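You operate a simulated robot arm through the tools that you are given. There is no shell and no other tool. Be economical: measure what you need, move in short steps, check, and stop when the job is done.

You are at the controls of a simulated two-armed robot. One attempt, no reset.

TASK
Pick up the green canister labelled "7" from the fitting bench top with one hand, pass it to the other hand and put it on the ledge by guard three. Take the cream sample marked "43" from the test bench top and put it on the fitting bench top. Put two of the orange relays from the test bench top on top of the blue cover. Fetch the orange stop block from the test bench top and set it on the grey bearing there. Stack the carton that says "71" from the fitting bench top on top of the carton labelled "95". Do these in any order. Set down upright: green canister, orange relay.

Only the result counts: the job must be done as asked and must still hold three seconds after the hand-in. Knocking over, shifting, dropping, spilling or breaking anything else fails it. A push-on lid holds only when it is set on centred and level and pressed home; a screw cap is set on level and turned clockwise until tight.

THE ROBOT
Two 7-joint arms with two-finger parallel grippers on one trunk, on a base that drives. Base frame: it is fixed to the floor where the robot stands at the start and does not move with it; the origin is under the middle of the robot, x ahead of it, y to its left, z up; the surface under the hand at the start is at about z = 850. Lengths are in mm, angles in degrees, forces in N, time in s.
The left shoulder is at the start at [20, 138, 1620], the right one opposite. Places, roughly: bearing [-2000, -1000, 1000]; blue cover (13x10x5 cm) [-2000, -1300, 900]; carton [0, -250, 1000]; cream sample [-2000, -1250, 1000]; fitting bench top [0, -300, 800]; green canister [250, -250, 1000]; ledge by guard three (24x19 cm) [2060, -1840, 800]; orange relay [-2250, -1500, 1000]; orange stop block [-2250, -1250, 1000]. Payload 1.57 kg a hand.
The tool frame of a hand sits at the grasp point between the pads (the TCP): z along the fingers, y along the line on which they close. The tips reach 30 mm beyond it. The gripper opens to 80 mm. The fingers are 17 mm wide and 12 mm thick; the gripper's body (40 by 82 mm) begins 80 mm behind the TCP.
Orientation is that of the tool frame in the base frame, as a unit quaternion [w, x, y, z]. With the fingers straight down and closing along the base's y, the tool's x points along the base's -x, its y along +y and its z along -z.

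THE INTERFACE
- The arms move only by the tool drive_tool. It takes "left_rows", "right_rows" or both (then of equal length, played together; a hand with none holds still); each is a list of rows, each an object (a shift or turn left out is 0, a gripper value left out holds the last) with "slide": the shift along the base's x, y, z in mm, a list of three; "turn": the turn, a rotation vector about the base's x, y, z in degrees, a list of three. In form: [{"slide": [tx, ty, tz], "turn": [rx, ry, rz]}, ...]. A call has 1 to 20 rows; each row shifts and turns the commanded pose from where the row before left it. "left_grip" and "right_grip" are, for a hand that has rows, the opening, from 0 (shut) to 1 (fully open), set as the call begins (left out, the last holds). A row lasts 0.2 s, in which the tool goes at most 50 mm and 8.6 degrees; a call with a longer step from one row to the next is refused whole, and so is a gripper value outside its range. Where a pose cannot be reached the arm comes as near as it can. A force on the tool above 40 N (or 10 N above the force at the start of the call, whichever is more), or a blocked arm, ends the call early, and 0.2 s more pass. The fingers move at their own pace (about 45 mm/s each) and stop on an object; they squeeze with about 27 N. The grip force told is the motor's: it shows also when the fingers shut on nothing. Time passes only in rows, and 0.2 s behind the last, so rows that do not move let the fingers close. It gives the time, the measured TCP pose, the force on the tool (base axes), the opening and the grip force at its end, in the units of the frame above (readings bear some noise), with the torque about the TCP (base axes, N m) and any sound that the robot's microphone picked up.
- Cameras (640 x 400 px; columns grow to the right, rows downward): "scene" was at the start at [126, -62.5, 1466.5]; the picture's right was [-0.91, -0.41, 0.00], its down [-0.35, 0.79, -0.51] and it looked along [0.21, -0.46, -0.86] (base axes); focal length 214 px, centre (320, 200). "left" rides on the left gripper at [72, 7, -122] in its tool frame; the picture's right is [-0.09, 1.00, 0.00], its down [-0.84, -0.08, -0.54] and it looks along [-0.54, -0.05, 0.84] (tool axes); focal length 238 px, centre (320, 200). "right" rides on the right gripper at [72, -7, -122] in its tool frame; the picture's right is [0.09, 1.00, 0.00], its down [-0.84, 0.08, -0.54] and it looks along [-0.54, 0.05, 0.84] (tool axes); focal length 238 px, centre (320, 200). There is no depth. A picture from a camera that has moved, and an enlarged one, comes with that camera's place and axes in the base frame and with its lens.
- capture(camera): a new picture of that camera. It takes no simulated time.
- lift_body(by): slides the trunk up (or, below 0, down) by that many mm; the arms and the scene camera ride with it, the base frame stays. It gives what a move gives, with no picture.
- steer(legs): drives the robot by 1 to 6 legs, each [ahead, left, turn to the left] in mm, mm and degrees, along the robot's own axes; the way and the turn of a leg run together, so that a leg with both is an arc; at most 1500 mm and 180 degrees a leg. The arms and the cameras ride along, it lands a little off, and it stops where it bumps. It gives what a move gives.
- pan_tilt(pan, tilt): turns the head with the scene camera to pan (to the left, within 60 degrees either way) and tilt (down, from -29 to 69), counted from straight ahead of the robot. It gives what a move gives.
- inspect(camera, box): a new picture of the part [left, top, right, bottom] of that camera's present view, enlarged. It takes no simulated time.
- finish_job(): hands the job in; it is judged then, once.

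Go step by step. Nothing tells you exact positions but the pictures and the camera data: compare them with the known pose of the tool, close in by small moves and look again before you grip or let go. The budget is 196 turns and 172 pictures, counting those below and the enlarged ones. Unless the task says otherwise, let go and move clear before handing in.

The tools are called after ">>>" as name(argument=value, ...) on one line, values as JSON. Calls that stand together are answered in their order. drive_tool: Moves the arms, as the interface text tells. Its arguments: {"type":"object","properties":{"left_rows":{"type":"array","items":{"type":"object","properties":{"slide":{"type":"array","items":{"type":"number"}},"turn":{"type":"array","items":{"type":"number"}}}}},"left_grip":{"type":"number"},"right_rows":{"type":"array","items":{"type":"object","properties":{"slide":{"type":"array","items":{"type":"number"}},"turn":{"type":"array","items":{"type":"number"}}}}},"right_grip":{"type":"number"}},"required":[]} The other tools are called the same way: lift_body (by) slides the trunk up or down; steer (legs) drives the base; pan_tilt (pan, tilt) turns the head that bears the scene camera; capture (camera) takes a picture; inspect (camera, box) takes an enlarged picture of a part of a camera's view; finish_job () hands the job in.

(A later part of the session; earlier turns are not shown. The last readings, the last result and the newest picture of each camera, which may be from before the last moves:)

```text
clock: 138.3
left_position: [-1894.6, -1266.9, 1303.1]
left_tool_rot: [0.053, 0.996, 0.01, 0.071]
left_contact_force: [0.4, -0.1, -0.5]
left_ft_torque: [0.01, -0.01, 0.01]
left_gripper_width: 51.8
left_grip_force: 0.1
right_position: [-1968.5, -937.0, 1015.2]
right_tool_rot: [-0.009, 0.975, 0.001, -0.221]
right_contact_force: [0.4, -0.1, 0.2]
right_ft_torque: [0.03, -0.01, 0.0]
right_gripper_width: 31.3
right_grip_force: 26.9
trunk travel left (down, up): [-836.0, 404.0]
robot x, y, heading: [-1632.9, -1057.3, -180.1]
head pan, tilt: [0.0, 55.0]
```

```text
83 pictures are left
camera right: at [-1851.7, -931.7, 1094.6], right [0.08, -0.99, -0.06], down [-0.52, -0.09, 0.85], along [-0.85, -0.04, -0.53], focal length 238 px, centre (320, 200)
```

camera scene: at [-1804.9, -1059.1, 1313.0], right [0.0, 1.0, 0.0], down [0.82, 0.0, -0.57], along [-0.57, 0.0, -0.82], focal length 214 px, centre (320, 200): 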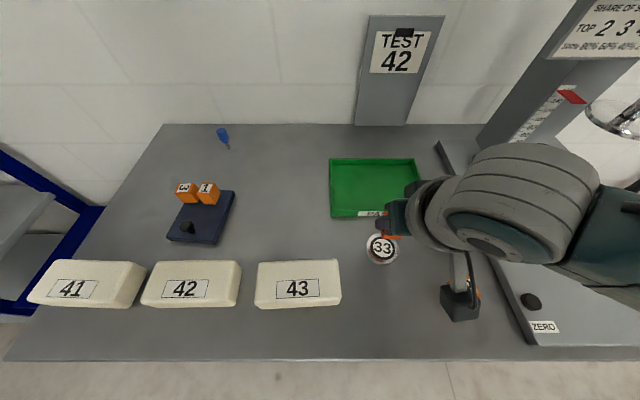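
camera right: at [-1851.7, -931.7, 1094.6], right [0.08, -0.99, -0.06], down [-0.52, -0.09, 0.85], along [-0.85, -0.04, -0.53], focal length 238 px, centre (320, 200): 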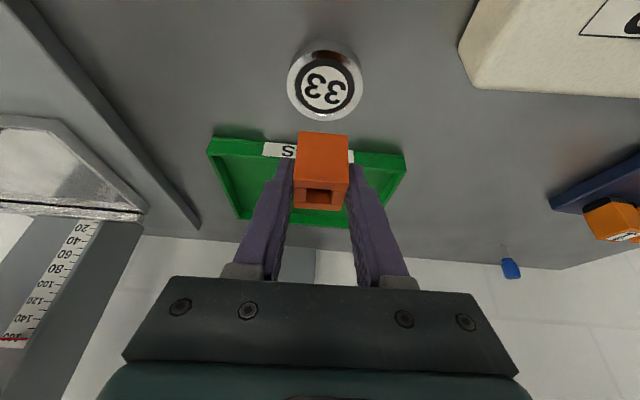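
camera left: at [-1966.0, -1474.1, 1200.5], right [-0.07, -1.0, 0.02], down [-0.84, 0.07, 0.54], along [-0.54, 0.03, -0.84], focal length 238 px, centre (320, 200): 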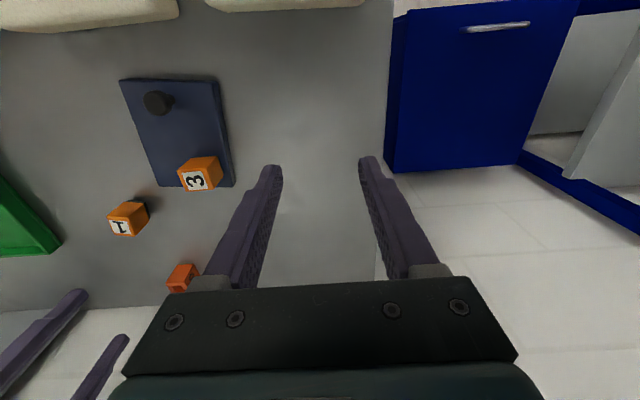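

Small correction +6 mm in x, then lowering.

>>> drive_tool(right_rows=[{"slide": [3, 0, -6]}, {"slide": [3, 0, -10]}, {"slide": [0, 0, -12]}, {"slide": [0, 0, -10]}, {"slide": [0, 0, -6]}, {"slide": [0, 0, -4]}, {}])

>>> inspect(camera="scene", box=[330, 190, 470, 290])

>>> capture(camera="right")

```text
clock: 139.9
left_position: [-1894.3, -1265.9, 1305.2]
left_tool_rot: [0.052, 0.996, 0.01, 0.071]
left_contact_force: [-0.1, 0.1, 0.1]
left_ft_torque: [0.01, 0.02, 0.0]
left_gripper_width: 52.0
left_grip_force: 0.1
right_position: [-1960.6, -937.6, 968.0]
right_tool_rot: [-0.01, 0.975, 0.0, -0.22]
right_contact_force: [-0.2, -0.1, -0.9]
right_ft_torque: [0.0, 0.01, 0.01]
right_gripper_width: 31.6
right_grip_force: 26.5
trunk travel left (down, up): [-836.0, 404.0]
robot x, y, heading: [-1631.1, -1056.2, -180.1]
head pan, tilt: [0.0, 55.0]
```

```text
4.00 times, centred on (400, 240) of scene
camera zoom: at [-1804.9, -1059.1, 1313.0], right [0.0, 1.0, 0.0], down [0.82, 0.0, -0.57], along [-0.57, 0.0, -0.82], focal length 858 px, centre (0, 40)
```

zoom: 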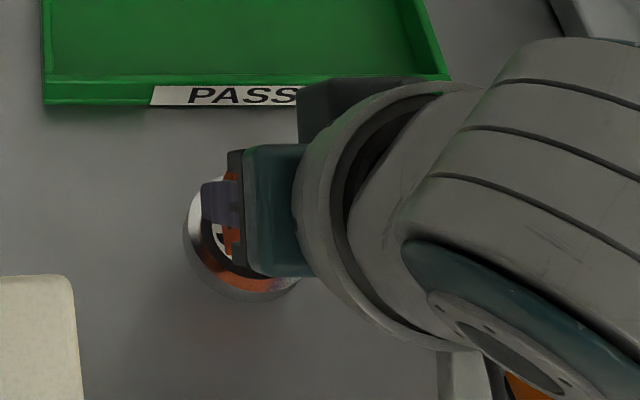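

```text
81 pictures are left
camera right: at [-1843.9, -932.3, 1047.1], right [0.08, -1.0, -0.06], down [-0.52, -0.09, 0.85], along [-0.85, -0.04, -0.53], focal length 238 px, centre (320, 200)
```

right: 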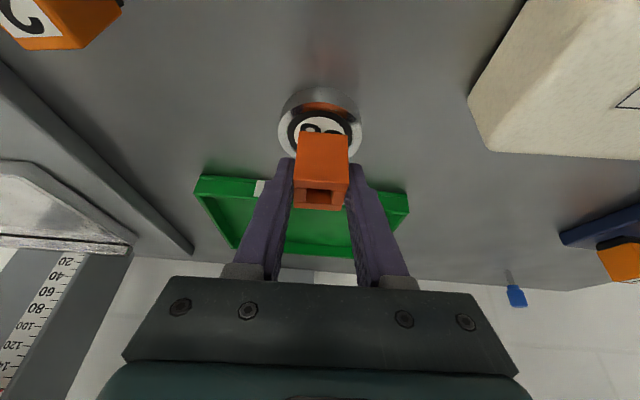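

Aligned over the bearing. Lowering gently to contact.

>>> drive_tool(right_rows=[{"slide": [-1, 0, -3]}, {"slide": [0, 0, -2]}, {"slide": [0, 0, -2]}, {}])

>>> drive_tool(right_rows=[{"slide": [0, 0, -1.5]}, {"slide": [0, 0, -1]}, {}])

```text
clock: 140.9
left_position: [-1893.2, -1265.7, 1304.8]
left_tool_rot: [0.053, 0.996, 0.01, 0.071]
left_contact_force: [-0.3, 0.8, 0.3]
left_ft_torque: [-0.02, -0.01, 0.0]
left_gripper_width: 52.0
left_grip_force: 0.0
right_position: [-1962.0, -936.7, 962.3]
right_tool_rot: [-0.01, 0.975, 0.0, -0.22]
right_contact_force: [-0.2, 0.5, -0.6]
right_ft_torque: [0.02, 0.02, 0.02]
right_gripper_width: 31.3
right_grip_force: 27.2
trunk travel left (down, up): [-836.0, 404.0]
robot x, y, heading: [-1631.5, -1058.0, -179.9]
head pan, tilt: [0.0, 55.0]
```

```text
clock: 141.7
left_position: [-1894.9, -1265.7, 1304.1]
left_tool_rot: [0.052, 0.996, 0.01, 0.072]
left_contact_force: [0.6, 0.0, 0.3]
left_ft_torque: [-0.01, 0.0, 0.0]
left_gripper_width: 52.0
left_grip_force: 0.1
right_position: [-1961.9, -939.1, 960.2]
right_tool_rot: [-0.01, 0.975, 0.001, -0.221]
right_contact_force: [-0.1, -0.3, -0.7]
right_ft_torque: [0.0, 0.05, 0.0]
right_gripper_width: 31.2
right_grip_force: 27.3
trunk travel left (down, up): [-836.0, 404.0]
robot x, y, heading: [-1633.3, -1058.3, -180.0]
head pan, tilt: [0.0, 55.0]
```

>>> drive_tool(right_rows=[{"slide": [0, 0, -1.5]}, {"slide": [0, 0, -1]}, {}])

>>> drive_tool(right_rows=[{"slide": [0, 0, -1]}, {"slide": [0, 0, -1]}, {}])

```text
clock: 142.5
left_position: [-1895.5, -1267.0, 1304.8]
left_tool_rot: [0.053, 0.996, 0.01, 0.071]
left_contact_force: [0.5, -0.2, 0.3]
left_ft_torque: [0.04, 0.01, 0.0]
left_gripper_width: 52.2
left_grip_force: 0.0
right_position: [-1962.4, -936.3, 956.4]
right_tool_rot: [-0.01, 0.976, 0.001, -0.22]
right_contact_force: [-0.4, 0.4, 0.0]
right_ft_torque: [-0.02, 0.01, -0.02]
right_gripper_width: 31.4
right_grip_force: 26.5
trunk travel left (down, up): [-836.0, 404.0]
robot x, y, heading: [-1628.3, -1058.2, -180.0]
head pan, tilt: [0.0, 55.0]
```

```text
clock: 143.3
left_position: [-1893.2, -1265.3, 1304.7]
left_tool_rot: [0.052, 0.996, 0.01, 0.071]
left_contact_force: [0.5, 0.0, -0.5]
left_ft_torque: [0.02, 0.04, -0.03]
left_gripper_width: 52.0
left_grip_force: 0.1
right_position: [-1963.2, -937.0, 956.0]
right_tool_rot: [-0.009, 0.975, 0.001, -0.221]
right_contact_force: [5.6, -0.2, 20.2]
right_ft_torque: [-0.32, -0.27, 0.06]
right_gripper_width: 31.4
right_grip_force: 27.2
trunk travel left (down, up): [-836.0, 404.0]
robot x, y, heading: [-1629.4, -1058.9, -179.8]
head pan, tilt: [0.0, 55.0]
```

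Contact at bearing top z≈916. Relax, release, retreat along the tool axis.

>>> drive_tool(right_rows=[{"slide": [0, 0, 0.8]}, {}])

>>> drive_tool(right_rows=[{}, {}, {}, {}], right_grip=0.75)

>>> drive_tool(right_rows=[{"slide": [2, 0, 5]}, {"slide": [6, 0, 13]}, {"slide": [10, 0, 22]}, {"slide": [12, 0, 26]}, {"slide": [0, 0, 40]}, {"slide": [0, 0, 40]}, {"slide": [0, 40, 20]}, {"slide": [0, 40, 20]}])

>>> inspect(camera="scene", box=[330, 190, 470, 290])

```text
clock: 143.9
left_position: [-1894.8, -1266.4, 1306.0]
left_tool_rot: [0.053, 0.996, 0.01, 0.071]
left_contact_force: [0.1, -0.3, -0.4]
left_ft_torque: [0.01, -0.03, 0.03]
left_gripper_width: 51.8
left_grip_force: 0.1
right_position: [-1962.8, -938.2, 955.9]
right_tool_rot: [-0.01, 0.975, 0.0, -0.221]
right_contact_force: [-0.8, -0.8, 8.8]
right_ft_torque: [-0.14, -0.02, -0.01]
right_gripper_width: 31.5
right_grip_force: 26.7
trunk travel left (down, up): [-836.0, 404.0]
robot x, y, heading: [-1631.8, -1054.5, -180.0]
head pan, tilt: [0.0, 55.0]
```

```text
clock: 144.9
left_position: [-1893.6, -1266.5, 1303.9]
left_tool_rot: [0.053, 0.996, 0.01, 0.072]
left_contact_force: [-0.2, -0.3, 0.2]
left_ft_torque: [0.01, -0.01, 0.01]
left_gripper_width: 51.7
left_grip_force: 0.1
right_position: [-1962.0, -937.9, 955.2]
right_tool_rot: [-0.009, 0.975, 0.001, -0.22]
right_contact_force: [-0.9, -0.8, 0.6]
right_ft_torque: [-0.01, 0.0, 0.0]
right_gripper_width: 59.8
right_grip_force: 0.1
trunk travel left (down, up): [-836.0, 404.0]
robot x, y, heading: [-1632.8, -1060.2, -179.9]
head pan, tilt: [0.0, 55.0]
```

```text
clock: 146.7
left_position: [-1893.4, -1266.8, 1304.2]
left_tool_rot: [0.054, 0.996, 0.01, 0.072]
left_contact_force: [0.1, -0.9, 0.6]
left_ft_torque: [-0.02, 0.01, -0.02]
left_gripper_width: 51.8
left_grip_force: 0.1
right_position: [-1927.5, -855.0, 1143.0]
right_tool_rot: [-0.009, 0.975, 0.001, -0.22]
right_contact_force: [0.5, -0.5, -0.5]
right_ft_torque: [0.0, -0.04, -0.02]
right_gripper_width: 59.8
right_grip_force: 0.1
trunk travel left (down, up): [-836.0, 404.0]
robot x, y, heading: [-1632.0, -1058.8, -180.1]
head pan, tilt: [0.0, 55.0]
```

```text
4.00 times, centred on (400, 240) of scene
camera zoom: at [-1804.9, -1059.2, 1313.0], right [0.0, 1.0, 0.0], down [0.82, 0.0, -0.57], along [-0.57, 0.0, -0.82], focal length 858 px, centre (0, 40)
```

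zoom: 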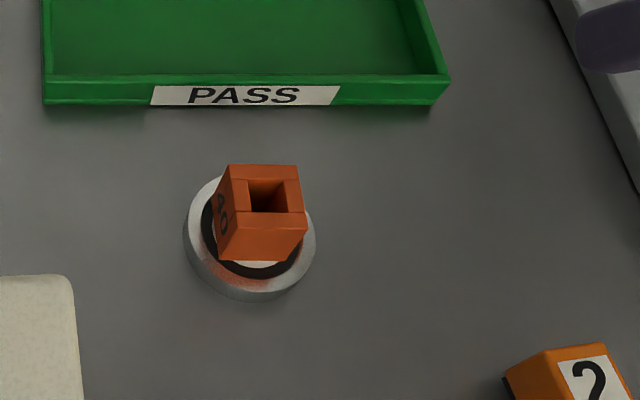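

Stop block stands centred on the bearing. Next: sample 43; measuring it.

>>> inspect(camera="scene", box=[230, 240, 370, 330])

```text
4.44 times, centred on (300, 285) of scene
camera zoom: at [-1804.9, -1059.2, 1313.0], right [0.0, 1.0, 0.0], down [0.82, 0.0, -0.57], along [-0.57, 0.0, -0.82], focal length 953 px, centre (409, -178)
```

zoom: 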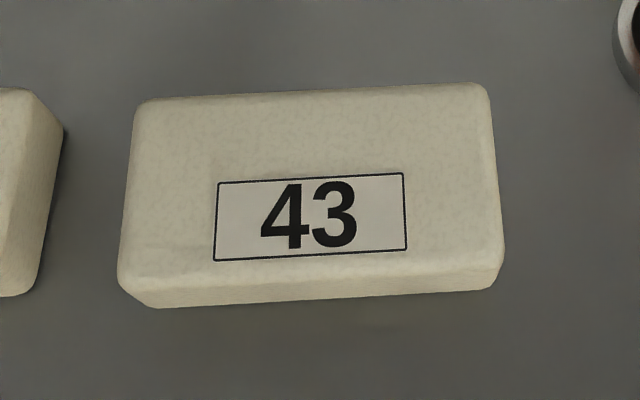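

Sample 43: centre ≈(-1900,-1095), about 137×65 mm, yaw ≈+3.5°. I'll shift the base left 120 mm and turn the right hand upright, closing along x.

>>> steer(legs=[[0, 120, 0]])

>>> drive_tool(right_rows=[{"slide": [0, 0, 10], "turn": [0, -6.3, 0]}, {"slide": [0, 0, 10], "turn": [0, -6.3, 0]}, {"slide": [0, 0, 0], "turn": [0, -6.3, 0]}, {"turn": [0, -6.4, 0]}, {"turn": [0, 0, 8.5]}, {"turn": [0, 0, 8.5]}, {"turn": [0, 0, 8.5]}, {"turn": [0, 0, 8.5]}, {"turn": [0, 0, 8.5]}, {"turn": [0, 0, 8.5]}, {"turn": [0, 0, 8.5]}, {"turn": [0, 0, 8.5]}, {"turn": [0, 0, 8.5]}, {"turn": [0, 0, 8.5]}, {"turn": [0, 0, 8.5]}, {}], right_grip=1)

>>> capture(camera="scene")

>>> capture(camera="right")

```text
clock: 147.9
left_position: [-1893.3, -1385.7, 1305.2]
left_tool_rot: [0.053, 0.996, 0.012, 0.071]
left_contact_force: [-0.3, 0.0, -0.1]
left_ft_torque: [0.04, -0.05, -0.01]
left_gripper_width: 51.9
left_grip_force: 0.1
right_position: [-1930.8, -975.6, 1143.9]
right_tool_rot: [-0.009, 0.975, 0.003, -0.221]
right_contact_force: [-0.2, -0.1, 0.4]
right_ft_torque: [-0.01, -0.03, 0.0]
right_gripper_width: 59.9
right_grip_force: 0.1
trunk travel left (down, up): [-836.0, 404.0]
robot x, y, heading: [-1630.9, -1177.1, -179.8]
head pan, tilt: [0.0, 55.0]
```

```text
clock: 151.3
left_position: [-1893.7, -1385.9, 1304.3]
left_tool_rot: [0.053, 0.996, 0.012, 0.072]
left_contact_force: [-0.4, 0.6, 0.0]
left_ft_torque: [0.0, 0.0, -0.01]
left_gripper_width: 51.9
left_grip_force: 0.0
right_position: [-1928.9, -974.7, 1163.9]
right_tool_rot: [-0.005, 0.681, 0.732, -0.007]
right_contact_force: [-0.2, 0.4, -1.1]
right_ft_torque: [0.02, 0.0, -0.04]
right_gripper_width: 80.0
right_grip_force: 0.1
trunk travel left (down, up): [-836.0, 404.0]
robot x, y, heading: [-1631.3, -1177.2, -179.6]
head pan, tilt: [0.0, 55.0]
```

```text
78 pictures are left
camera scene: at [-1804.6, -1178.5, 1313.0], right [0.0, 1.0, 0.0], down [0.82, 0.0, -0.57], along [-0.57, 0.0, -0.82], focal length 214 px, centre (320, 200)
```

scene: 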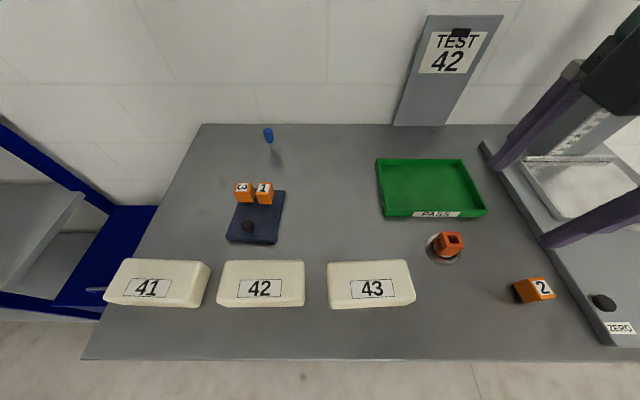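

```text
77 pictures are left
camera right: at [-1939.7, -903.5, 1285.3], right [0.99, 0.16, -0.02], down [0.15, -0.83, 0.54], along [0.08, -0.54, -0.84], focal length 238 px, centre (320, 200)
```

right: 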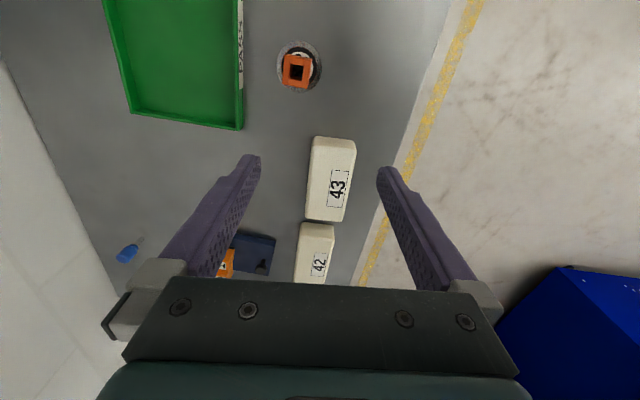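

I'll back off 80 mm to keep the wrist clear of the head, then bring the hand over the sample.

>>> steer(legs=[[-80, 0, 0]])

>>> drive_tool(right_rows=[{"slide": [-25, -30, 0]}, {"slide": [-25, -35, 0]}, {"slide": [-1, -35, -10]}, {"slide": [0, -20, -30]}, {"slide": [0, 0, -40]}, {"slide": [0, 0, -34]}, {}])

>>> capture(camera="right")

>>> capture(camera="scene")

```text
clock: 152.4
left_position: [-1815.5, -1384.5, 1304.9]
left_tool_rot: [0.052, 0.996, 0.011, 0.071]
left_contact_force: [0.1, 0.2, 0.1]
left_ft_torque: [0.0, -0.01, -0.01]
left_gripper_width: 51.7
left_grip_force: 0.0
right_position: [-1850.7, -975.5, 1164.3]
right_tool_rot: [-0.004, 0.682, 0.731, -0.008]
right_contact_force: [0.0, 0.2, 0.2]
right_ft_torque: [-0.01, -0.01, -0.01]
right_gripper_width: 80.1
right_grip_force: 0.0
trunk travel left (down, up): [-836.0, 404.0]
robot x, y, heading: [-1556.2, -1173.9, -179.8]
head pan, tilt: [0.0, 55.0]
```

```text
clock: 154.0
left_position: [-1816.5, -1384.6, 1304.0]
left_tool_rot: [0.053, 0.996, 0.011, 0.072]
left_contact_force: [0.8, 0.5, 0.3]
left_ft_torque: [0.0, 0.01, -0.02]
left_gripper_width: 52.1
left_grip_force: 0.1
right_position: [-1902.6, -1096.4, 1049.1]
right_tool_rot: [-0.005, 0.682, 0.731, -0.007]
right_contact_force: [-0.7, 1.0, 0.1]
right_ft_torque: [-0.03, -0.02, -0.05]
right_gripper_width: 80.0
right_grip_force: 0.1
trunk travel left (down, up): [-836.0, 404.0]
robot x, y, heading: [-1552.3, -1175.9, -179.9]
head pan, tilt: [0.0, 55.0]
```

```text
76 pictures are left
camera right: at [-1912.7, -1024.3, 1171.0], right [0.99, 0.16, -0.02], down [0.14, -0.83, 0.54], along [0.07, -0.54, -0.84], focal length 238 px, centre (320, 200)
```

right: 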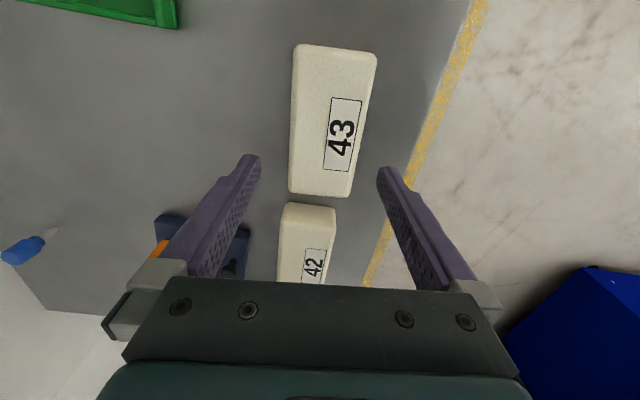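

```text
75 pictures are left
camera scene: at [-1726.5, -1177.9, 1313.0], right [0.0, 1.0, 0.0], down [0.82, 0.0, -0.57], along [-0.57, 0.0, -0.82], focal length 214 px, centre (320, 200)
```

scene: 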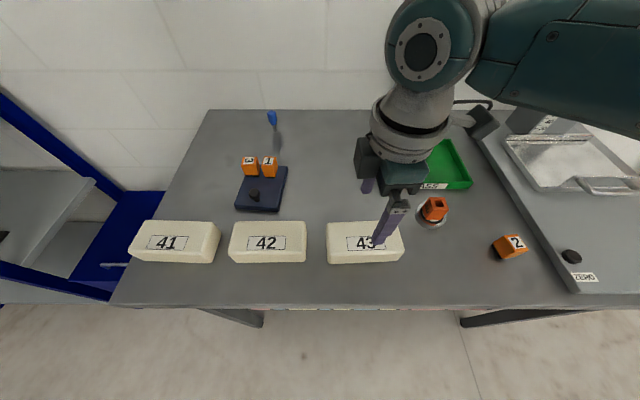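

Centre refined to (-1898.5,-1095). Descending to just above the sample and checking finger clearance.

>>> drive_tool(right_rows=[{"slide": [4, 1, -20]}, {"slide": [0, 0, -25]}, {"slide": [0, 0, -15]}, {}])

>>> capture(camera="right")

>>> inspect(camera="scene", box=[300, 150, 460, 290])

```text
clock: 155.0
left_position: [-1816.2, -1385.0, 1304.7]
left_tool_rot: [0.052, 0.996, 0.012, 0.072]
left_contact_force: [0.4, -0.1, 0.4]
left_ft_torque: [0.05, -0.01, -0.02]
left_gripper_width: 52.3
left_grip_force: 0.1
right_position: [-1897.5, -1095.1, 987.4]
right_tool_rot: [-0.004, 0.682, 0.731, -0.008]
right_contact_force: [0.2, -0.3, 0.1]
right_ft_torque: [-0.03, 0.01, -0.01]
right_gripper_width: 80.0
right_grip_force: 0.1
trunk travel left (down, up): [-836.0, 404.0]
robot x, y, heading: [-1552.7, -1175.0, -179.8]
head pan, tilt: [0.0, 55.0]
```

```text
74 pictures are left
camera right: at [-1907.8, -1022.9, 1110.0], right [0.99, 0.16, -0.02], down [0.15, -0.83, 0.54], along [0.07, -0.54, -0.84], focal length 238 px, centre (320, 200)
```

right: 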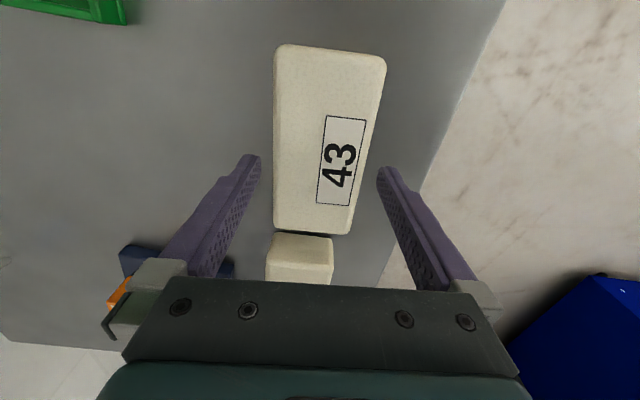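

```text
2.86 times, centred on (380, 220) of scene
camera zoom: at [-1726.5, -1177.9, 1313.0], right [0.0, 1.0, 0.0], down [0.82, 0.0, -0.57], along [-0.57, 0.0, -0.82], focal length 613 px, centre (149, 143)
```

zoom: 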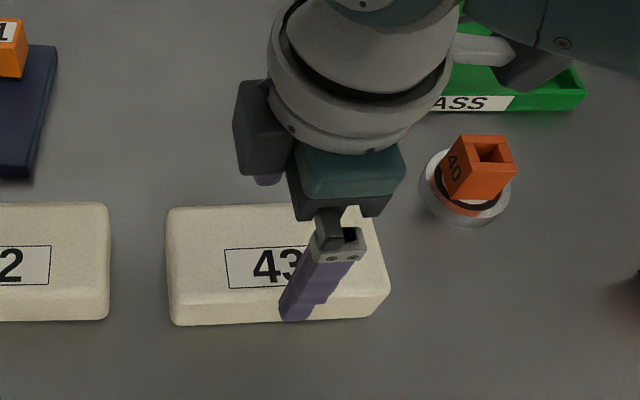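

Centred, about 9 mm clearance each side. Descending and gripping.

>>> drive_tool(right_rows=[{"slide": [0, 0, -15]}, {"slide": [0, 0, -20]}, {"slide": [0, 0, -13]}, {}])

>>> drive_tool(right_rows=[{}, {}, {}, {}, {}, {}, {}, {}], right_grip=0)

>>> drive_tool(right_rows=[{"slide": [0, 0, 2]}, {"slide": [0, 0, 3]}, {"slide": [0, 0, 4]}, {"slide": [0, 0, 5]}, {"slide": [0, 0, 6]}, {}])

>>> capture(camera="right")

```text
clock: 156.0
left_position: [-1815.1, -1385.2, 1303.4]
left_tool_rot: [0.054, 0.996, 0.01, 0.072]
left_contact_force: [-0.2, 0.1, -0.7]
left_ft_torque: [0.01, 0.01, 0.02]
left_gripper_width: 52.2
left_grip_force: 0.0
right_position: [-1898.9, -1094.7, 940.8]
right_tool_rot: [-0.006, 0.683, 0.73, -0.008]
right_contact_force: [0.1, 0.6, 0.1]
right_ft_torque: [0.02, 0.0, -0.01]
right_gripper_width: 80.1
right_grip_force: 0.0
trunk travel left (down, up): [-836.0, 404.0]
robot x, y, heading: [-1551.2, -1173.0, -179.7]
head pan, tilt: [0.0, 55.0]
```

```text
clock: 157.8
left_position: [-1816.3, -1385.9, 1303.6]
left_tool_rot: [0.052, 0.996, 0.01, 0.071]
left_contact_force: [-0.3, 0.1, -0.1]
left_ft_torque: [0.0, -0.02, 0.02]
left_gripper_width: 52.2
left_grip_force: 0.1
right_position: [-1898.3, -1093.4, 940.7]
right_tool_rot: [-0.004, 0.682, 0.731, -0.008]
right_contact_force: [0.2, 0.1, 3.6]
right_ft_torque: [-0.02, -0.12, -0.02]
right_gripper_width: 69.1
right_grip_force: 26.6
trunk travel left (down, up): [-836.0, 404.0]
robot x, y, heading: [-1558.0, -1173.3, -179.8]
head pan, tilt: [0.0, 55.0]
```

```text
clock: 159.2
left_position: [-1816.3, -1384.8, 1303.6]
left_tool_rot: [0.053, 0.996, 0.011, 0.071]
left_contact_force: [-0.5, 0.0, 1.2]
left_ft_torque: [-0.04, 0.0, -0.03]
left_gripper_width: 52.0
left_grip_force: 0.1
right_position: [-1898.5, -1092.9, 962.6]
right_tool_rot: [-0.004, 0.683, 0.731, -0.007]
right_contact_force: [-0.4, 0.1, -0.3]
right_ft_torque: [0.0, -0.02, 0.0]
right_gripper_width: 68.9
right_grip_force: 26.5
trunk travel left (down, up): [-836.0, 404.0]
robot x, y, heading: [-1552.7, -1176.6, -179.8]
head pan, tilt: [0.0, 55.0]
```

```text
72 pictures are left
camera right: at [-1908.7, -1021.3, 1084.1], right [0.99, 0.16, -0.02], down [0.14, -0.83, 0.54], along [0.07, -0.54, -0.84], focal length 238 px, centre (320, 200)
```

right: 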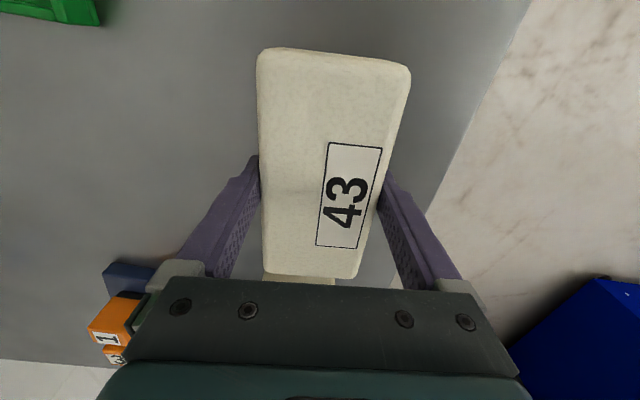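

It's held (light foam). Lifting higher.

>>> drive_tool(right_rows=[{"slide": [0, 0, 6]}, {"slide": [0, 0, 8]}, {"slide": [0, 0, 10]}, {"slide": [0, 0, 10]}, {"slide": [0, 0, 10]}, {"slide": [0, 0, 10]}, {"slide": [0, 0, 10]}, {"slide": [0, 0, 10]}, {"slide": [0, 0, 10]}, {"slide": [0, 0, 10]}, {"slide": [0, 0, 6]}, {}])

>>> capture(camera="scene")

```text
clock: 161.8
left_position: [-1815.4, -1385.8, 1304.7]
left_tool_rot: [0.053, 0.996, 0.011, 0.072]
left_contact_force: [0.5, 1.0, -0.3]
left_ft_torque: [0.0, -0.03, -0.03]
left_gripper_width: 51.9
left_grip_force: 0.0
right_position: [-1896.8, -1094.7, 1060.0]
right_tool_rot: [-0.004, 0.682, 0.731, -0.008]
right_contact_force: [0.4, -0.3, 0.0]
right_ft_torque: [0.01, 0.02, 0.02]
right_gripper_width: 68.8
right_grip_force: 26.6
trunk travel left (down, up): [-836.0, 404.0]
robot x, y, heading: [-1552.6, -1175.7, -179.8]
head pan, tilt: [0.0, 55.0]
```

```text
71 pictures are left
camera scene: at [-1726.5, -1177.9, 1313.0], right [0.0, 1.0, 0.0], down [0.82, 0.0, -0.57], along [-0.57, 0.0, -0.82], focal length 214 px, centre (320, 200)
```

scene: 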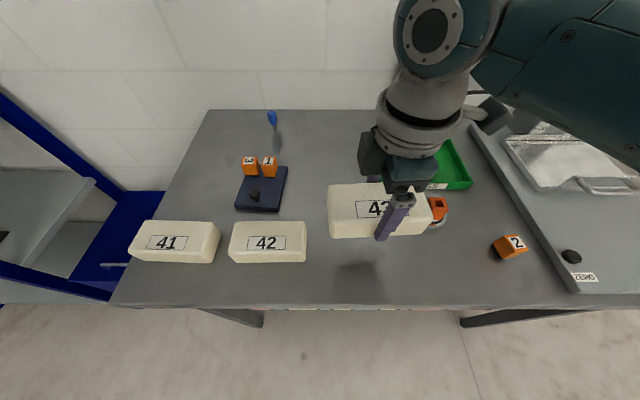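

Sample 43 secured. Raising the trunk, backing away, and driving back to the fitting bench (facing -y).

>>> lift_body(by=150)

>>> steer(legs=[[-400, 0, 0], [0, -1400, 0], [0, 0, 90], [0, 1050, 0]])

>>> capture(camera="scene")

>>> capture(camera="right")

```text
clock: 163.5
left_position: [-1815.4, -1385.5, 1454.7]
left_tool_rot: [0.053, 0.996, 0.011, 0.071]
left_contact_force: [0.4, -0.3, -0.6]
left_ft_torque: [-0.02, 0.0, 0.02]
left_gripper_width: 52.0
left_grip_force: 0.0
right_position: [-1897.9, -1094.5, 1209.7]
right_tool_rot: [-0.005, 0.682, 0.731, -0.007]
right_contact_force: [0.4, 0.1, -0.7]
right_ft_torque: [0.01, -0.02, -0.01]
right_gripper_width: 68.7
right_grip_force: 27.7
trunk travel left (down, up): [-986.0, 254.0]
robot x, y, heading: [-1552.5, -1175.6, -179.7]
head pan, tilt: [0.0, 55.0]
```

```text
clock: 181.3
left_position: [85.9, -58.9, 1455.3]
left_tool_rot: [-0.013, 0.698, 0.71, 0.088]
left_contact_force: [0.4, -0.4, 0.1]
left_ft_torque: [0.0, 0.01, -0.03]
left_gripper_width: 52.0
left_grip_force: 0.1
right_position: [-205.8, -139.0, 1210.5]
right_tool_rot: [0.002, -0.031, 0.999, -0.008]
right_contact_force: [-0.2, 0.2, 0.2]
right_ft_torque: [-0.02, 0.02, 0.04]
right_gripper_width: 68.8
right_grip_force: 27.0
trunk travel left (down, up): [-986.0, 254.0]
robot x, y, heading: [-121.6, 205.9, -90.3]
head pan, tilt: [0.0, 55.0]
```

```text
70 pictures are left
camera scene: at [-123.3, 31.3, 1463.0], right [-1.0, 0.0, 0.0], down [0.0, 0.82, -0.57], along [0.0, -0.57, -0.82], focal length 214 px, centre (320, 200)
```

scene: 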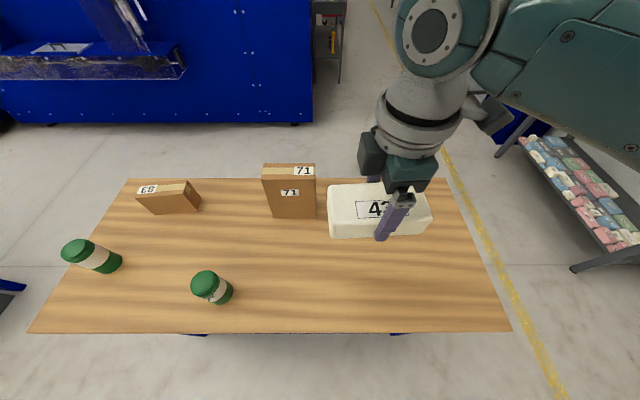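

```text
69 pictures are left
camera right: at [-278.1, -147.8, 1332.3], right [-0.15, 0.99, -0.02], down [0.83, 0.14, 0.54], along [0.54, 0.07, -0.84], focal length 238 px, centre (320, 200)
```

right: 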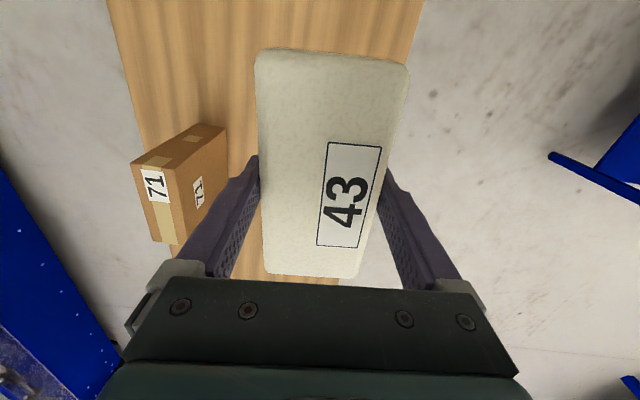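

Position is good. A small base move, trunk down 150, then lower the sample to the free area near (-265,-200).

>>> steer(legs=[[60, -60, 0]])

>>> lift_body(by=-150)

>>> drive_tool(right_rows=[{"slide": [0, 0, -8]}, {"slide": [0, 0, -15]}, {"slide": [0, 0, -20]}, {"slide": [0, 0, -20]}, {"slide": [0, 0, -20]}, {"slide": [0, 0, -20]}, {"slide": [0, 0, -20]}, {"slide": [0, 0, -15]}, {"slide": [0, 0, -8]}, {"slide": [0, 0, -5]}, {}])

>>> capture(camera="scene")

```text
clock: 182.4
left_position: [24.8, -118.4, 1455.3]
left_tool_rot: [-0.012, 0.699, 0.709, 0.088]
left_contact_force: [0.3, -0.5, -0.2]
left_ft_torque: [0.01, 0.01, 0.01]
left_gripper_width: 51.9
left_grip_force: 0.1
right_position: [-267.6, -197.2, 1209.4]
right_tool_rot: [0.002, -0.03, 1.0, -0.008]
right_contact_force: [0.6, -0.1, -0.7]
right_ft_torque: [0.01, -0.03, 0.0]
right_gripper_width: 69.3
right_grip_force: 27.1
trunk travel left (down, up): [-986.0, 254.0]
robot x, y, heading: [-177.5, 148.1, -90.2]
head pan, tilt: [0.0, 55.0]
```

```text
clock: 184.1
left_position: [24.1, -119.4, 1305.2]
left_tool_rot: [-0.012, 0.7, 0.709, 0.088]
left_contact_force: [-0.1, 0.6, -0.1]
left_ft_torque: [-0.01, -0.04, -0.02]
left_gripper_width: 51.8
left_grip_force: 0.1
right_position: [-266.5, -198.6, 1060.7]
right_tool_rot: [0.002, -0.031, 0.999, -0.008]
right_contact_force: [-0.7, -0.4, -0.6]
right_ft_torque: [0.0, 0.04, -0.02]
right_gripper_width: 68.9
right_grip_force: 26.6
trunk travel left (down, up): [-836.0, 404.0]
robot x, y, heading: [-177.0, 149.8, -90.0]
head pan, tilt: [0.0, 55.0]
```

```text
clock: 186.5
left_position: [24.9, -119.5, 1304.4]
left_tool_rot: [-0.012, 0.699, 0.709, 0.088]
left_contact_force: [-1.2, 0.8, -0.2]
left_ft_torque: [0.0, -0.01, -0.02]
left_gripper_width: 52.1
left_grip_force: 0.1
right_position: [-272.7, -180.7, 918.0]
right_tool_rot: [0.002, -0.031, 0.999, -0.008]
right_contact_force: [-0.1, 1.2, -0.3]
right_ft_torque: [-0.01, -0.01, 0.01]
right_gripper_width: 68.6
right_grip_force: 27.3
right hand out of reach, approached as far as the arm can: row 8, 9, 10
trunk travel left (down, up): [-836.0, 404.0]
robot x, y, heading: [-181.7, 144.4, -90.2]
head pan, tilt: [0.0, 55.0]
```

```text
68 pictures are left
camera scene: at [-183.8, -27.8, 1313.0], right [-1.0, 0.01, 0.0], down [0.0, 0.82, -0.57], along [0.0, -0.57, -0.82], focal length 214 px, centre (320, 200)
```

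scene: 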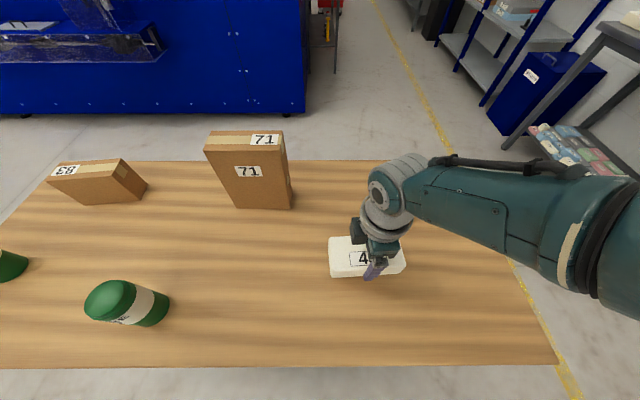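

At the reach edge; lowering the trunk a little brings it down.

>>> lift_body(by=-15)

>>> drive_tool(right_rows=[{"slide": [0, 8, 0]}, {"slide": [0, 0, -2]}, {}])

```text
clock: 187.2
left_position: [24.5, -119.2, 1290.2]
left_tool_rot: [-0.013, 0.699, 0.709, 0.088]
left_contact_force: [-0.5, 0.9, -0.1]
left_ft_torque: [0.0, -0.01, 0.0]
left_gripper_width: 52.2
left_grip_force: 0.0
right_position: [-272.3, -180.4, 905.3]
right_tool_rot: [0.002, -0.031, 0.999, -0.009]
right_contact_force: [0.0, 0.2, -0.4]
right_ft_torque: [-0.04, 0.03, 0.04]
right_gripper_width: 68.9
right_grip_force: 26.9
trunk travel left (down, up): [-821.0, 419.0]
robot x, y, heading: [-180.7, 145.9, -90.6]
head pan, tilt: [0.0, 55.0]
```

```text
clock: 187.9
left_position: [24.0, -118.2, 1290.5]
left_tool_rot: [-0.013, 0.7, 0.709, 0.088]
left_contact_force: [-0.4, 1.2, 0.2]
left_ft_torque: [-0.02, 0.03, 0.02]
left_gripper_width: 51.8
left_grip_force: 0.0
right_position: [-271.6, -171.1, 903.3]
right_tool_rot: [0.001, -0.03, 1.0, -0.009]
right_contact_force: [-0.6, -0.8, 0.9]
right_ft_torque: [-0.01, 0.0, 0.0]
right_gripper_width: 68.7
right_grip_force: 26.2
trunk travel left (down, up): [-821.0, 419.0]
robot x, y, heading: [-185.0, 144.2, -90.4]
head pan, tilt: [0.0, 55.0]
```

>>> drive_tool(right_rows=[{"slide": [0, 3, -4]}, {"slide": [0, 2, -3]}, {"slide": [0, 0, -2]}, {"slide": [0, 0, -2]}, {}])

>>> drive_tool(right_rows=[{"slide": [0, 0, -1.5]}, {}])

```text
clock: 189.2
left_position: [25.1, -117.8, 1289.3]
left_tool_rot: [-0.012, 0.7, 0.709, 0.088]
left_contact_force: [-0.4, -0.4, 0.7]
left_ft_torque: [-0.02, 0.01, 0.01]
left_gripper_width: 52.0
left_grip_force: 0.0
right_position: [-272.6, -167.4, 892.6]
right_tool_rot: [0.001, -0.03, 0.999, -0.009]
right_contact_force: [0.7, -0.3, -0.8]
right_ft_torque: [-0.03, 0.03, 0.0]
right_gripper_width: 68.9
right_grip_force: 27.3
trunk travel left (down, up): [-821.0, 419.0]
robot x, y, heading: [-181.4, 146.2, -90.5]
head pan, tilt: [0.0, 55.0]
```

```text
clock: 189.8
left_position: [24.8, -118.1, 1289.6]
left_tool_rot: [-0.012, 0.699, 0.709, 0.087]
left_contact_force: [0.9, 0.4, 0.7]
left_ft_torque: [0.01, 0.01, -0.02]
left_gripper_width: 51.7
left_grip_force: 0.1
right_position: [-272.2, -167.5, 891.4]
right_tool_rot: [0.001, -0.029, 1.0, -0.01]
right_contact_force: [-1.6, 2.4, 12.2]
right_ft_torque: [0.47, 0.0, 0.0]
right_gripper_width: 68.9
right_grip_force: 27.2
trunk travel left (down, up): [-821.0, 419.0]
robot x, y, heading: [-182.6, 145.4, -90.4]
head pan, tilt: [0.0, 55.0]
```

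Contact with the bench. Releasing and rising clear.

>>> drive_tool(right_rows=[{}, {}, {}, {}], right_grip=1)

>>> drive_tool(right_rows=[{"slide": [0, 0, 5]}, {"slide": [0, 0, 15]}, {"slide": [0, 0, 30]}, {"slide": [0, 0, 40]}, {"slide": [0, 0, 40]}, {"slide": [0, 0, 40]}, {}])

>>> capture(camera="scene")

```text
clock: 190.8
left_position: [25.2, -117.5, 1290.0]
left_tool_rot: [-0.012, 0.7, 0.708, 0.088]
left_contact_force: [0.6, -0.3, -0.3]
left_ft_torque: [-0.03, -0.03, -0.02]
left_gripper_width: 51.9
left_grip_force: 0.2
right_position: [-272.7, -166.8, 891.2]
right_tool_rot: [0.002, -0.031, 0.999, -0.009]
right_contact_force: [-0.1, 0.6, 0.1]
right_ft_torque: [0.05, 0.01, 0.0]
right_gripper_width: 80.3
right_grip_force: 0.0
trunk travel left (down, up): [-821.0, 419.0]
robot x, y, heading: [-182.4, 144.7, -90.2]
head pan, tilt: [0.0, 55.0]
```

```text
clock: 192.3
left_position: [24.6, -118.7, 1288.9]
left_tool_rot: [-0.013, 0.7, 0.709, 0.088]
left_contact_force: [-1.1, 0.1, 0.6]
left_ft_torque: [-0.03, 0.03, -0.03]
left_gripper_width: 51.9
left_grip_force: 0.1
right_position: [-262.7, -221.2, 952.7]
right_tool_rot: [0.002, -0.031, 0.999, -0.008]
right_contact_force: [0.1, 0.6, 0.0]
right_ft_torque: [0.01, 0.0, 0.0]
right_gripper_width: 80.2
right_grip_force: 0.1
right hand out of reach, approached as far as the arm can: row 2, 3, 4, 5, 6
trunk travel left (down, up): [-821.0, 419.0]
robot x, y, heading: [-180.7, 148.0, -90.0]
head pan, tilt: [0.0, 55.0]
```

```text
67 pictures are left
camera scene: at [-183.8, -27.9, 1298.0], right [-1.0, 0.01, 0.0], down [0.0, 0.82, -0.57], along [0.0, -0.57, -0.82], focal length 214 px, centre (320, 200)
```

scene: 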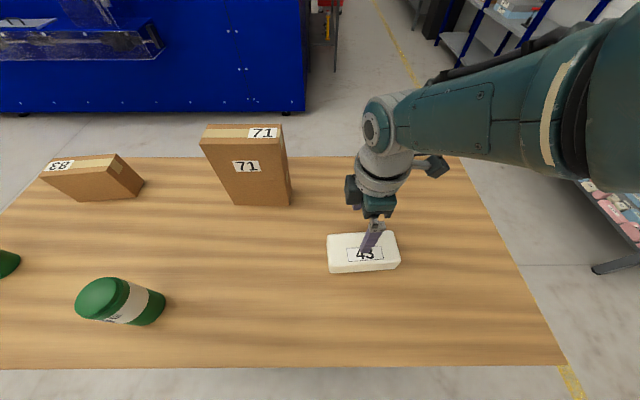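

Sample is down on the bench. The arm is in an awkward configuration; raising it step by step.

>>> drive_tool(right_rows=[{"slide": [0, 0, 15]}, {"slide": [0, 5, 20]}, {"slide": [0, 10, 25]}, {"slide": [0, 10, 30]}, {}])

```text
clock: 193.6
left_position: [25.1, -119.3, 1290.1]
left_tool_rot: [-0.012, 0.7, 0.709, 0.088]
left_contact_force: [0.7, -0.3, 0.3]
left_ft_torque: [-0.03, 0.02, -0.02]
left_gripper_width: 51.7
left_grip_force: 0.0
right_position: [-253.5, -236.9, 977.9]
right_tool_rot: [0.002, -0.03, 1.0, -0.008]
right_contact_force: [-1.0, -0.5, 0.0]
right_ft_torque: [0.0, 0.01, -0.03]
right_gripper_width: 79.8
right_grip_force: 0.0
right hand out of reach, approached as far as the arm can: row 1, 2, 3, 4
trunk travel left (down, up): [-821.0, 419.0]
robot x, y, heading: [-185.2, 148.8, -90.3]
head pan, tilt: [0.0, 55.0]
```

Raising the trunk lifts the hand safely; do that and look at the arm afterwards.

>>> lift_body(by=160)

>>> drive_tool(right_rows=[{"slide": [0, 0, 20]}, {"slide": [0, 0, 20]}, {}])

>>> capture(camera="scene")

```text
clock: 195.4
left_position: [24.0, -118.1, 1450.1]
left_tool_rot: [-0.012, 0.7, 0.709, 0.088]
left_contact_force: [-0.1, -0.5, -0.8]
left_ft_torque: [0.0, -0.01, 0.01]
left_gripper_width: 51.9
left_grip_force: 0.1
right_position: [-254.1, -237.2, 1137.6]
right_tool_rot: [0.001, -0.03, 1.0, -0.008]
right_contact_force: [0.0, 0.2, -0.3]
right_ft_torque: [0.0, 0.01, -0.01]
right_gripper_width: 80.1
right_grip_force: 0.2
trunk travel left (down, up): [-981.0, 259.0]
robot x, y, heading: [-181.6, 145.6, -90.3]
head pan, tilt: [0.0, 55.0]
```

```text
clock: 196.2
left_position: [23.5, -118.6, 1450.0]
left_tool_rot: [-0.013, 0.7, 0.709, 0.088]
left_contact_force: [0.6, 0.6, -0.3]
left_ft_torque: [0.0, -0.03, 0.01]
left_gripper_width: 51.6
left_grip_force: 0.0
right_position: [-245.7, -254.6, 1167.9]
right_tool_rot: [0.001, -0.03, 1.0, -0.008]
right_contact_force: [-0.1, 0.3, -0.8]
right_ft_torque: [0.03, -0.03, -0.01]
right_gripper_width: 80.1
right_grip_force: 0.0
right hand out of reach, approached as far as the arm can: row 1, 2
trunk travel left (down, up): [-981.0, 259.0]
robot x, y, heading: [-179.6, 146.2, -90.5]
head pan, tilt: [0.0, 55.0]
```

```text
66 pictures are left
camera scene: at [-183.8, -27.9, 1458.0], right [-1.0, 0.01, 0.0], down [0.0, 0.82, -0.57], along [0.0, -0.57, -0.82], focal length 214 px, centre (320, 200)
```

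scene: 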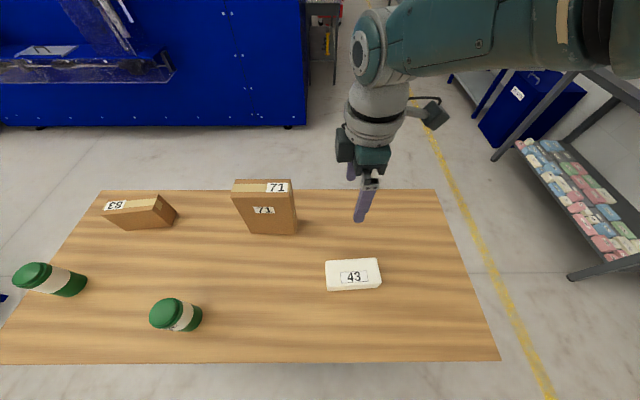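

The sample rests well on the bench. Pulling the right hand back in toward the robot to free the arm.

>>> drive_tool(right_rows=[{"slide": [0, 20, 0]}, {"slide": [0, 25, 0]}, {"slide": [0, 25, 0]}, {"slide": [0, 25, 0]}, {"slide": [0, 25, 0]}, {}])

>>> drive_tool(right_rows=[{"slide": [0, 0, 30]}, {"slide": [0, 0, 30]}, {"slide": [0, 0, 30]}, {}])

```text
clock: 197.6
left_position: [25.1, -118.2, 1449.9]
left_tool_rot: [-0.013, 0.699, 0.709, 0.088]
left_contact_force: [0.9, -0.9, 0.1]
left_ft_torque: [0.02, -0.02, 0.04]
left_gripper_width: 51.8
left_grip_force: 0.2
right_position: [-229.1, -218.5, 1125.2]
right_tool_rot: [-0.002, -0.024, 1.0, -0.009]
right_contact_force: [-0.2, 1.0, -0.4]
right_ft_torque: [-0.02, 0.0, -0.02]
right_gripper_width: 80.0
right_grip_force: 0.1
right hand out of reach, approached as far as the arm can: row 1, 2, 3, 4, 5
trunk travel left (down, up): [-981.0, 259.0]
robot x, y, heading: [-183.1, 141.4, -90.4]
head pan, tilt: [0.0, 55.0]
```

```text
clock: 198.6
left_position: [25.1, -118.9, 1450.8]
left_tool_rot: [-0.013, 0.7, 0.709, 0.088]
left_contact_force: [-0.5, 0.0, 0.7]
left_ft_torque: [0.01, -0.02, -0.04]
left_gripper_width: 51.9
left_grip_force: 0.1
right_position: [-206.0, -254.4, 1195.4]
right_tool_rot: [0.001, -0.03, 1.0, -0.007]
right_contact_force: [-0.1, 0.3, -0.1]
right_ft_torque: [0.01, -0.02, 0.0]
right_gripper_width: 80.1
right_grip_force: 0.1
right hand out of reach, approached as far as the arm can: row 1, 2, 3
trunk travel left (down, up): [-981.0, 259.0]
robot x, y, heading: [-182.9, 146.0, -90.3]
head pan, tilt: [0.0, 55.0]
```

Likely a wrist-yaw limit. Turning the hand back to its natural yaw (camera toward robot).

>>> drive_tool(right_rows=[{"turn": [0, 0, -8.5]}, {"turn": [0, 0, -8.5]}, {"turn": [0, 0, -8.5]}, {"turn": [0, 0, -8.5]}, {"turn": [0, 0, -8.5]}, {"turn": [0, 0, -8.5]}, {"turn": [0, 0, -8.5]}, {"turn": [0, 0, -8.5]}, {"turn": [0, 0, -8.5]}, {"turn": [0, 0, -8.5]}, {"turn": [0, 0, -8.5]}, {}])

>>> drive_tool(right_rows=[{"slide": [-20, 20, 20]}, {"slide": [-20, 20, 20]}, {"slide": [-20, 20, 20]}, {}])

>>> capture(camera="scene")

```text
clock: 201.2
left_position: [24.8, -119.2, 1450.3]
left_tool_rot: [-0.013, 0.699, 0.709, 0.088]
left_contact_force: [-0.1, 0.0, 0.6]
left_ft_torque: [-0.03, 0.0, 0.0]
left_gripper_width: 51.9
left_grip_force: 0.1
right_position: [-206.2, -250.8, 1194.2]
right_tool_rot: [-0.005, 0.709, 0.705, -0.007]
right_contact_force: [-0.8, -0.5, -0.5]
right_ft_torque: [-0.01, 0.02, 0.03]
right_gripper_width: 79.8
right_grip_force: 0.0
trunk travel left (down, up): [-981.0, 259.0]
robot x, y, heading: [-180.2, 147.2, -90.2]
head pan, tilt: [0.0, 55.0]
```

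```text
clock: 202.2
left_position: [25.4, -118.4, 1449.2]
left_tool_rot: [-0.012, 0.7, 0.709, 0.089]
left_contact_force: [0.9, 0.2, 0.6]
left_ft_torque: [-0.01, -0.02, 0.01]
left_gripper_width: 51.9
left_grip_force: 0.1
right_position: [-233.2, -270.2, 1213.8]
right_tool_rot: [-0.006, 0.707, 0.707, -0.006]
right_contact_force: [0.1, -0.2, -0.4]
right_ft_torque: [-0.02, -0.01, 0.0]
right_gripper_width: 80.3
right_grip_force: 0.0
right hand out of reach, approached as far as the arm can: row 1, 2, 3
trunk travel left (down, up): [-981.0, 259.0]
robot x, y, heading: [-180.2, 148.6, -90.2]
head pan, tilt: [0.0, 55.0]
```

```text
65 pictures are left
camera scene: at [-183.8, -27.9, 1458.0], right [-1.0, 0.01, 0.0], down [0.0, 0.82, -0.57], along [0.0, -0.57, -0.82], focal length 214 px, centre (320, 200)
```

scene: 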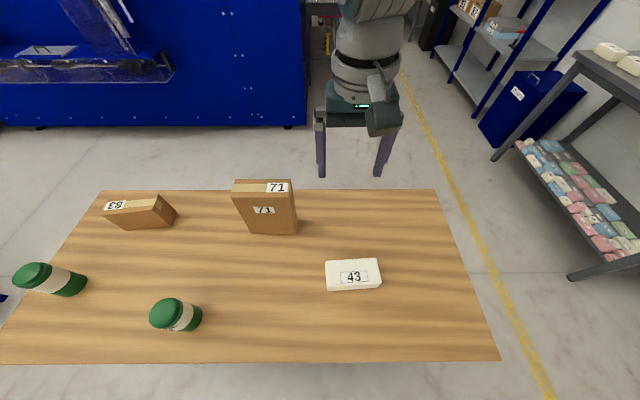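

Trying to bring the right hand outward (‑x) toward its initial natural posture.

>>> drive_tool(right_rows=[{"slide": [-30, 0, 0]}, {"slide": [-30, 0, 0]}, {"slide": [-30, 0, 0]}, {"slide": [-30, 0, 0]}, {"slide": [-30, 0, 0]}, {}])

>>> drive_tool(right_rows=[{"slide": [0, 30, 0]}, {"slide": [0, 30, 0]}, {"slide": [0, 30, 0]}, {}])

```text
clock: 203.6
left_position: [25.1, -117.2, 1448.8]
left_tool_rot: [-0.013, 0.7, 0.709, 0.088]
left_contact_force: [-1.1, -0.1, -0.1]
left_ft_torque: [-0.02, 0.01, 0.0]
left_gripper_width: 52.1
left_grip_force: 0.1
right_position: [-378.2, -292.3, 1203.2]
right_tool_rot: [-0.004, 0.706, 0.708, -0.006]
right_contact_force: [0.6, -0.4, 0.2]
right_ft_torque: [0.02, 0.03, -0.01]
right_gripper_width: 79.9
right_grip_force: 0.0
right hand out of reach, approached as far as the arm can: row 1, 2, 3, 4
trunk travel left (down, up): [-981.0, 259.0]
robot x, y, heading: [-178.2, 148.7, -90.2]
head pan, tilt: [0.0, 55.0]
```

```text
clock: 204.6
left_position: [25.6, -118.6, 1449.5]
left_tool_rot: [-0.013, 0.7, 0.709, 0.088]
left_contact_force: [-0.3, 0.3, 0.6]
left_ft_torque: [-0.01, 0.0, 0.02]
left_gripper_width: 52.0
left_grip_force: 0.1
right_position: [-378.8, -275.4, 1169.4]
right_tool_rot: [-0.004, 0.707, 0.707, -0.006]
right_contact_force: [-0.3, -0.2, -0.2]
right_ft_torque: [-0.03, 0.0, 0.01]
right_gripper_width: 80.1
right_grip_force: 0.0
right hand out of reach, approached as far as the arm can: row 1, 2, 3
trunk travel left (down, up): [-981.0, 259.0]
robot x, y, heading: [-185.6, 143.4, -90.2]
head pan, tilt: [0.0, 55.0]
```

The arm seems stuck on a wrist limit. I'll tilt the fingers forward a bit, move in and up, and then re-level.

>>> drive_tool(right_rows=[{"turn": [-8, 0, 0]}, {"turn": [-8, 0, 0]}, {"turn": [-8, 0, 0]}, {}])

>>> drive_tool(right_rows=[{"slide": [0, 20, 20]}, {"slide": [0, 20, 20]}, {"slide": [0, 20, 20]}, {"slide": [0, 20, 0]}, {}])

```text
clock: 205.6
left_position: [25.0, -118.5, 1449.7]
left_tool_rot: [-0.014, 0.699, 0.709, 0.088]
left_contact_force: [0.5, -0.7, -0.4]
left_ft_torque: [0.02, -0.03, 0.01]
left_gripper_width: 52.2
left_grip_force: 0.1
right_position: [-376.0, -326.8, 1134.2]
right_tool_rot: [0.142, 0.693, 0.69, -0.153]
right_contact_force: [0.1, -0.3, -0.4]
right_ft_torque: [0.05, 0.02, 0.03]
right_gripper_width: 79.8
right_grip_force: 0.1
right hand out of reach, approached as far as the arm can: row 1, 2, 3
trunk travel left (down, up): [-981.0, 259.0]
robot x, y, heading: [-180.7, 147.7, -90.5]
head pan, tilt: [0.0, 55.0]
```

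```text
clock: 206.8
left_position: [24.5, -117.8, 1449.0]
left_tool_rot: [-0.013, 0.7, 0.709, 0.088]
left_contact_force: [0.0, -0.5, 0.0]
left_ft_torque: [0.03, -0.01, -0.03]
left_gripper_width: 52.0
left_grip_force: 0.1
right_position: [-375.5, -323.6, 1131.7]
right_tool_rot: [0.142, 0.694, 0.69, -0.153]
right_contact_force: [0.0, 0.4, -0.1]
right_ft_torque: [-0.01, -0.01, -0.02]
right_gripper_width: 80.1
right_grip_force: 0.1
right hand out of reach, approached as far as the arm can: row 1, 2, 3, 4
trunk travel left (down, up): [-981.0, 259.0]
robot x, y, heading: [-186.9, 143.9, -90.3]
head pan, tilt: [0.0, 55.0]
```

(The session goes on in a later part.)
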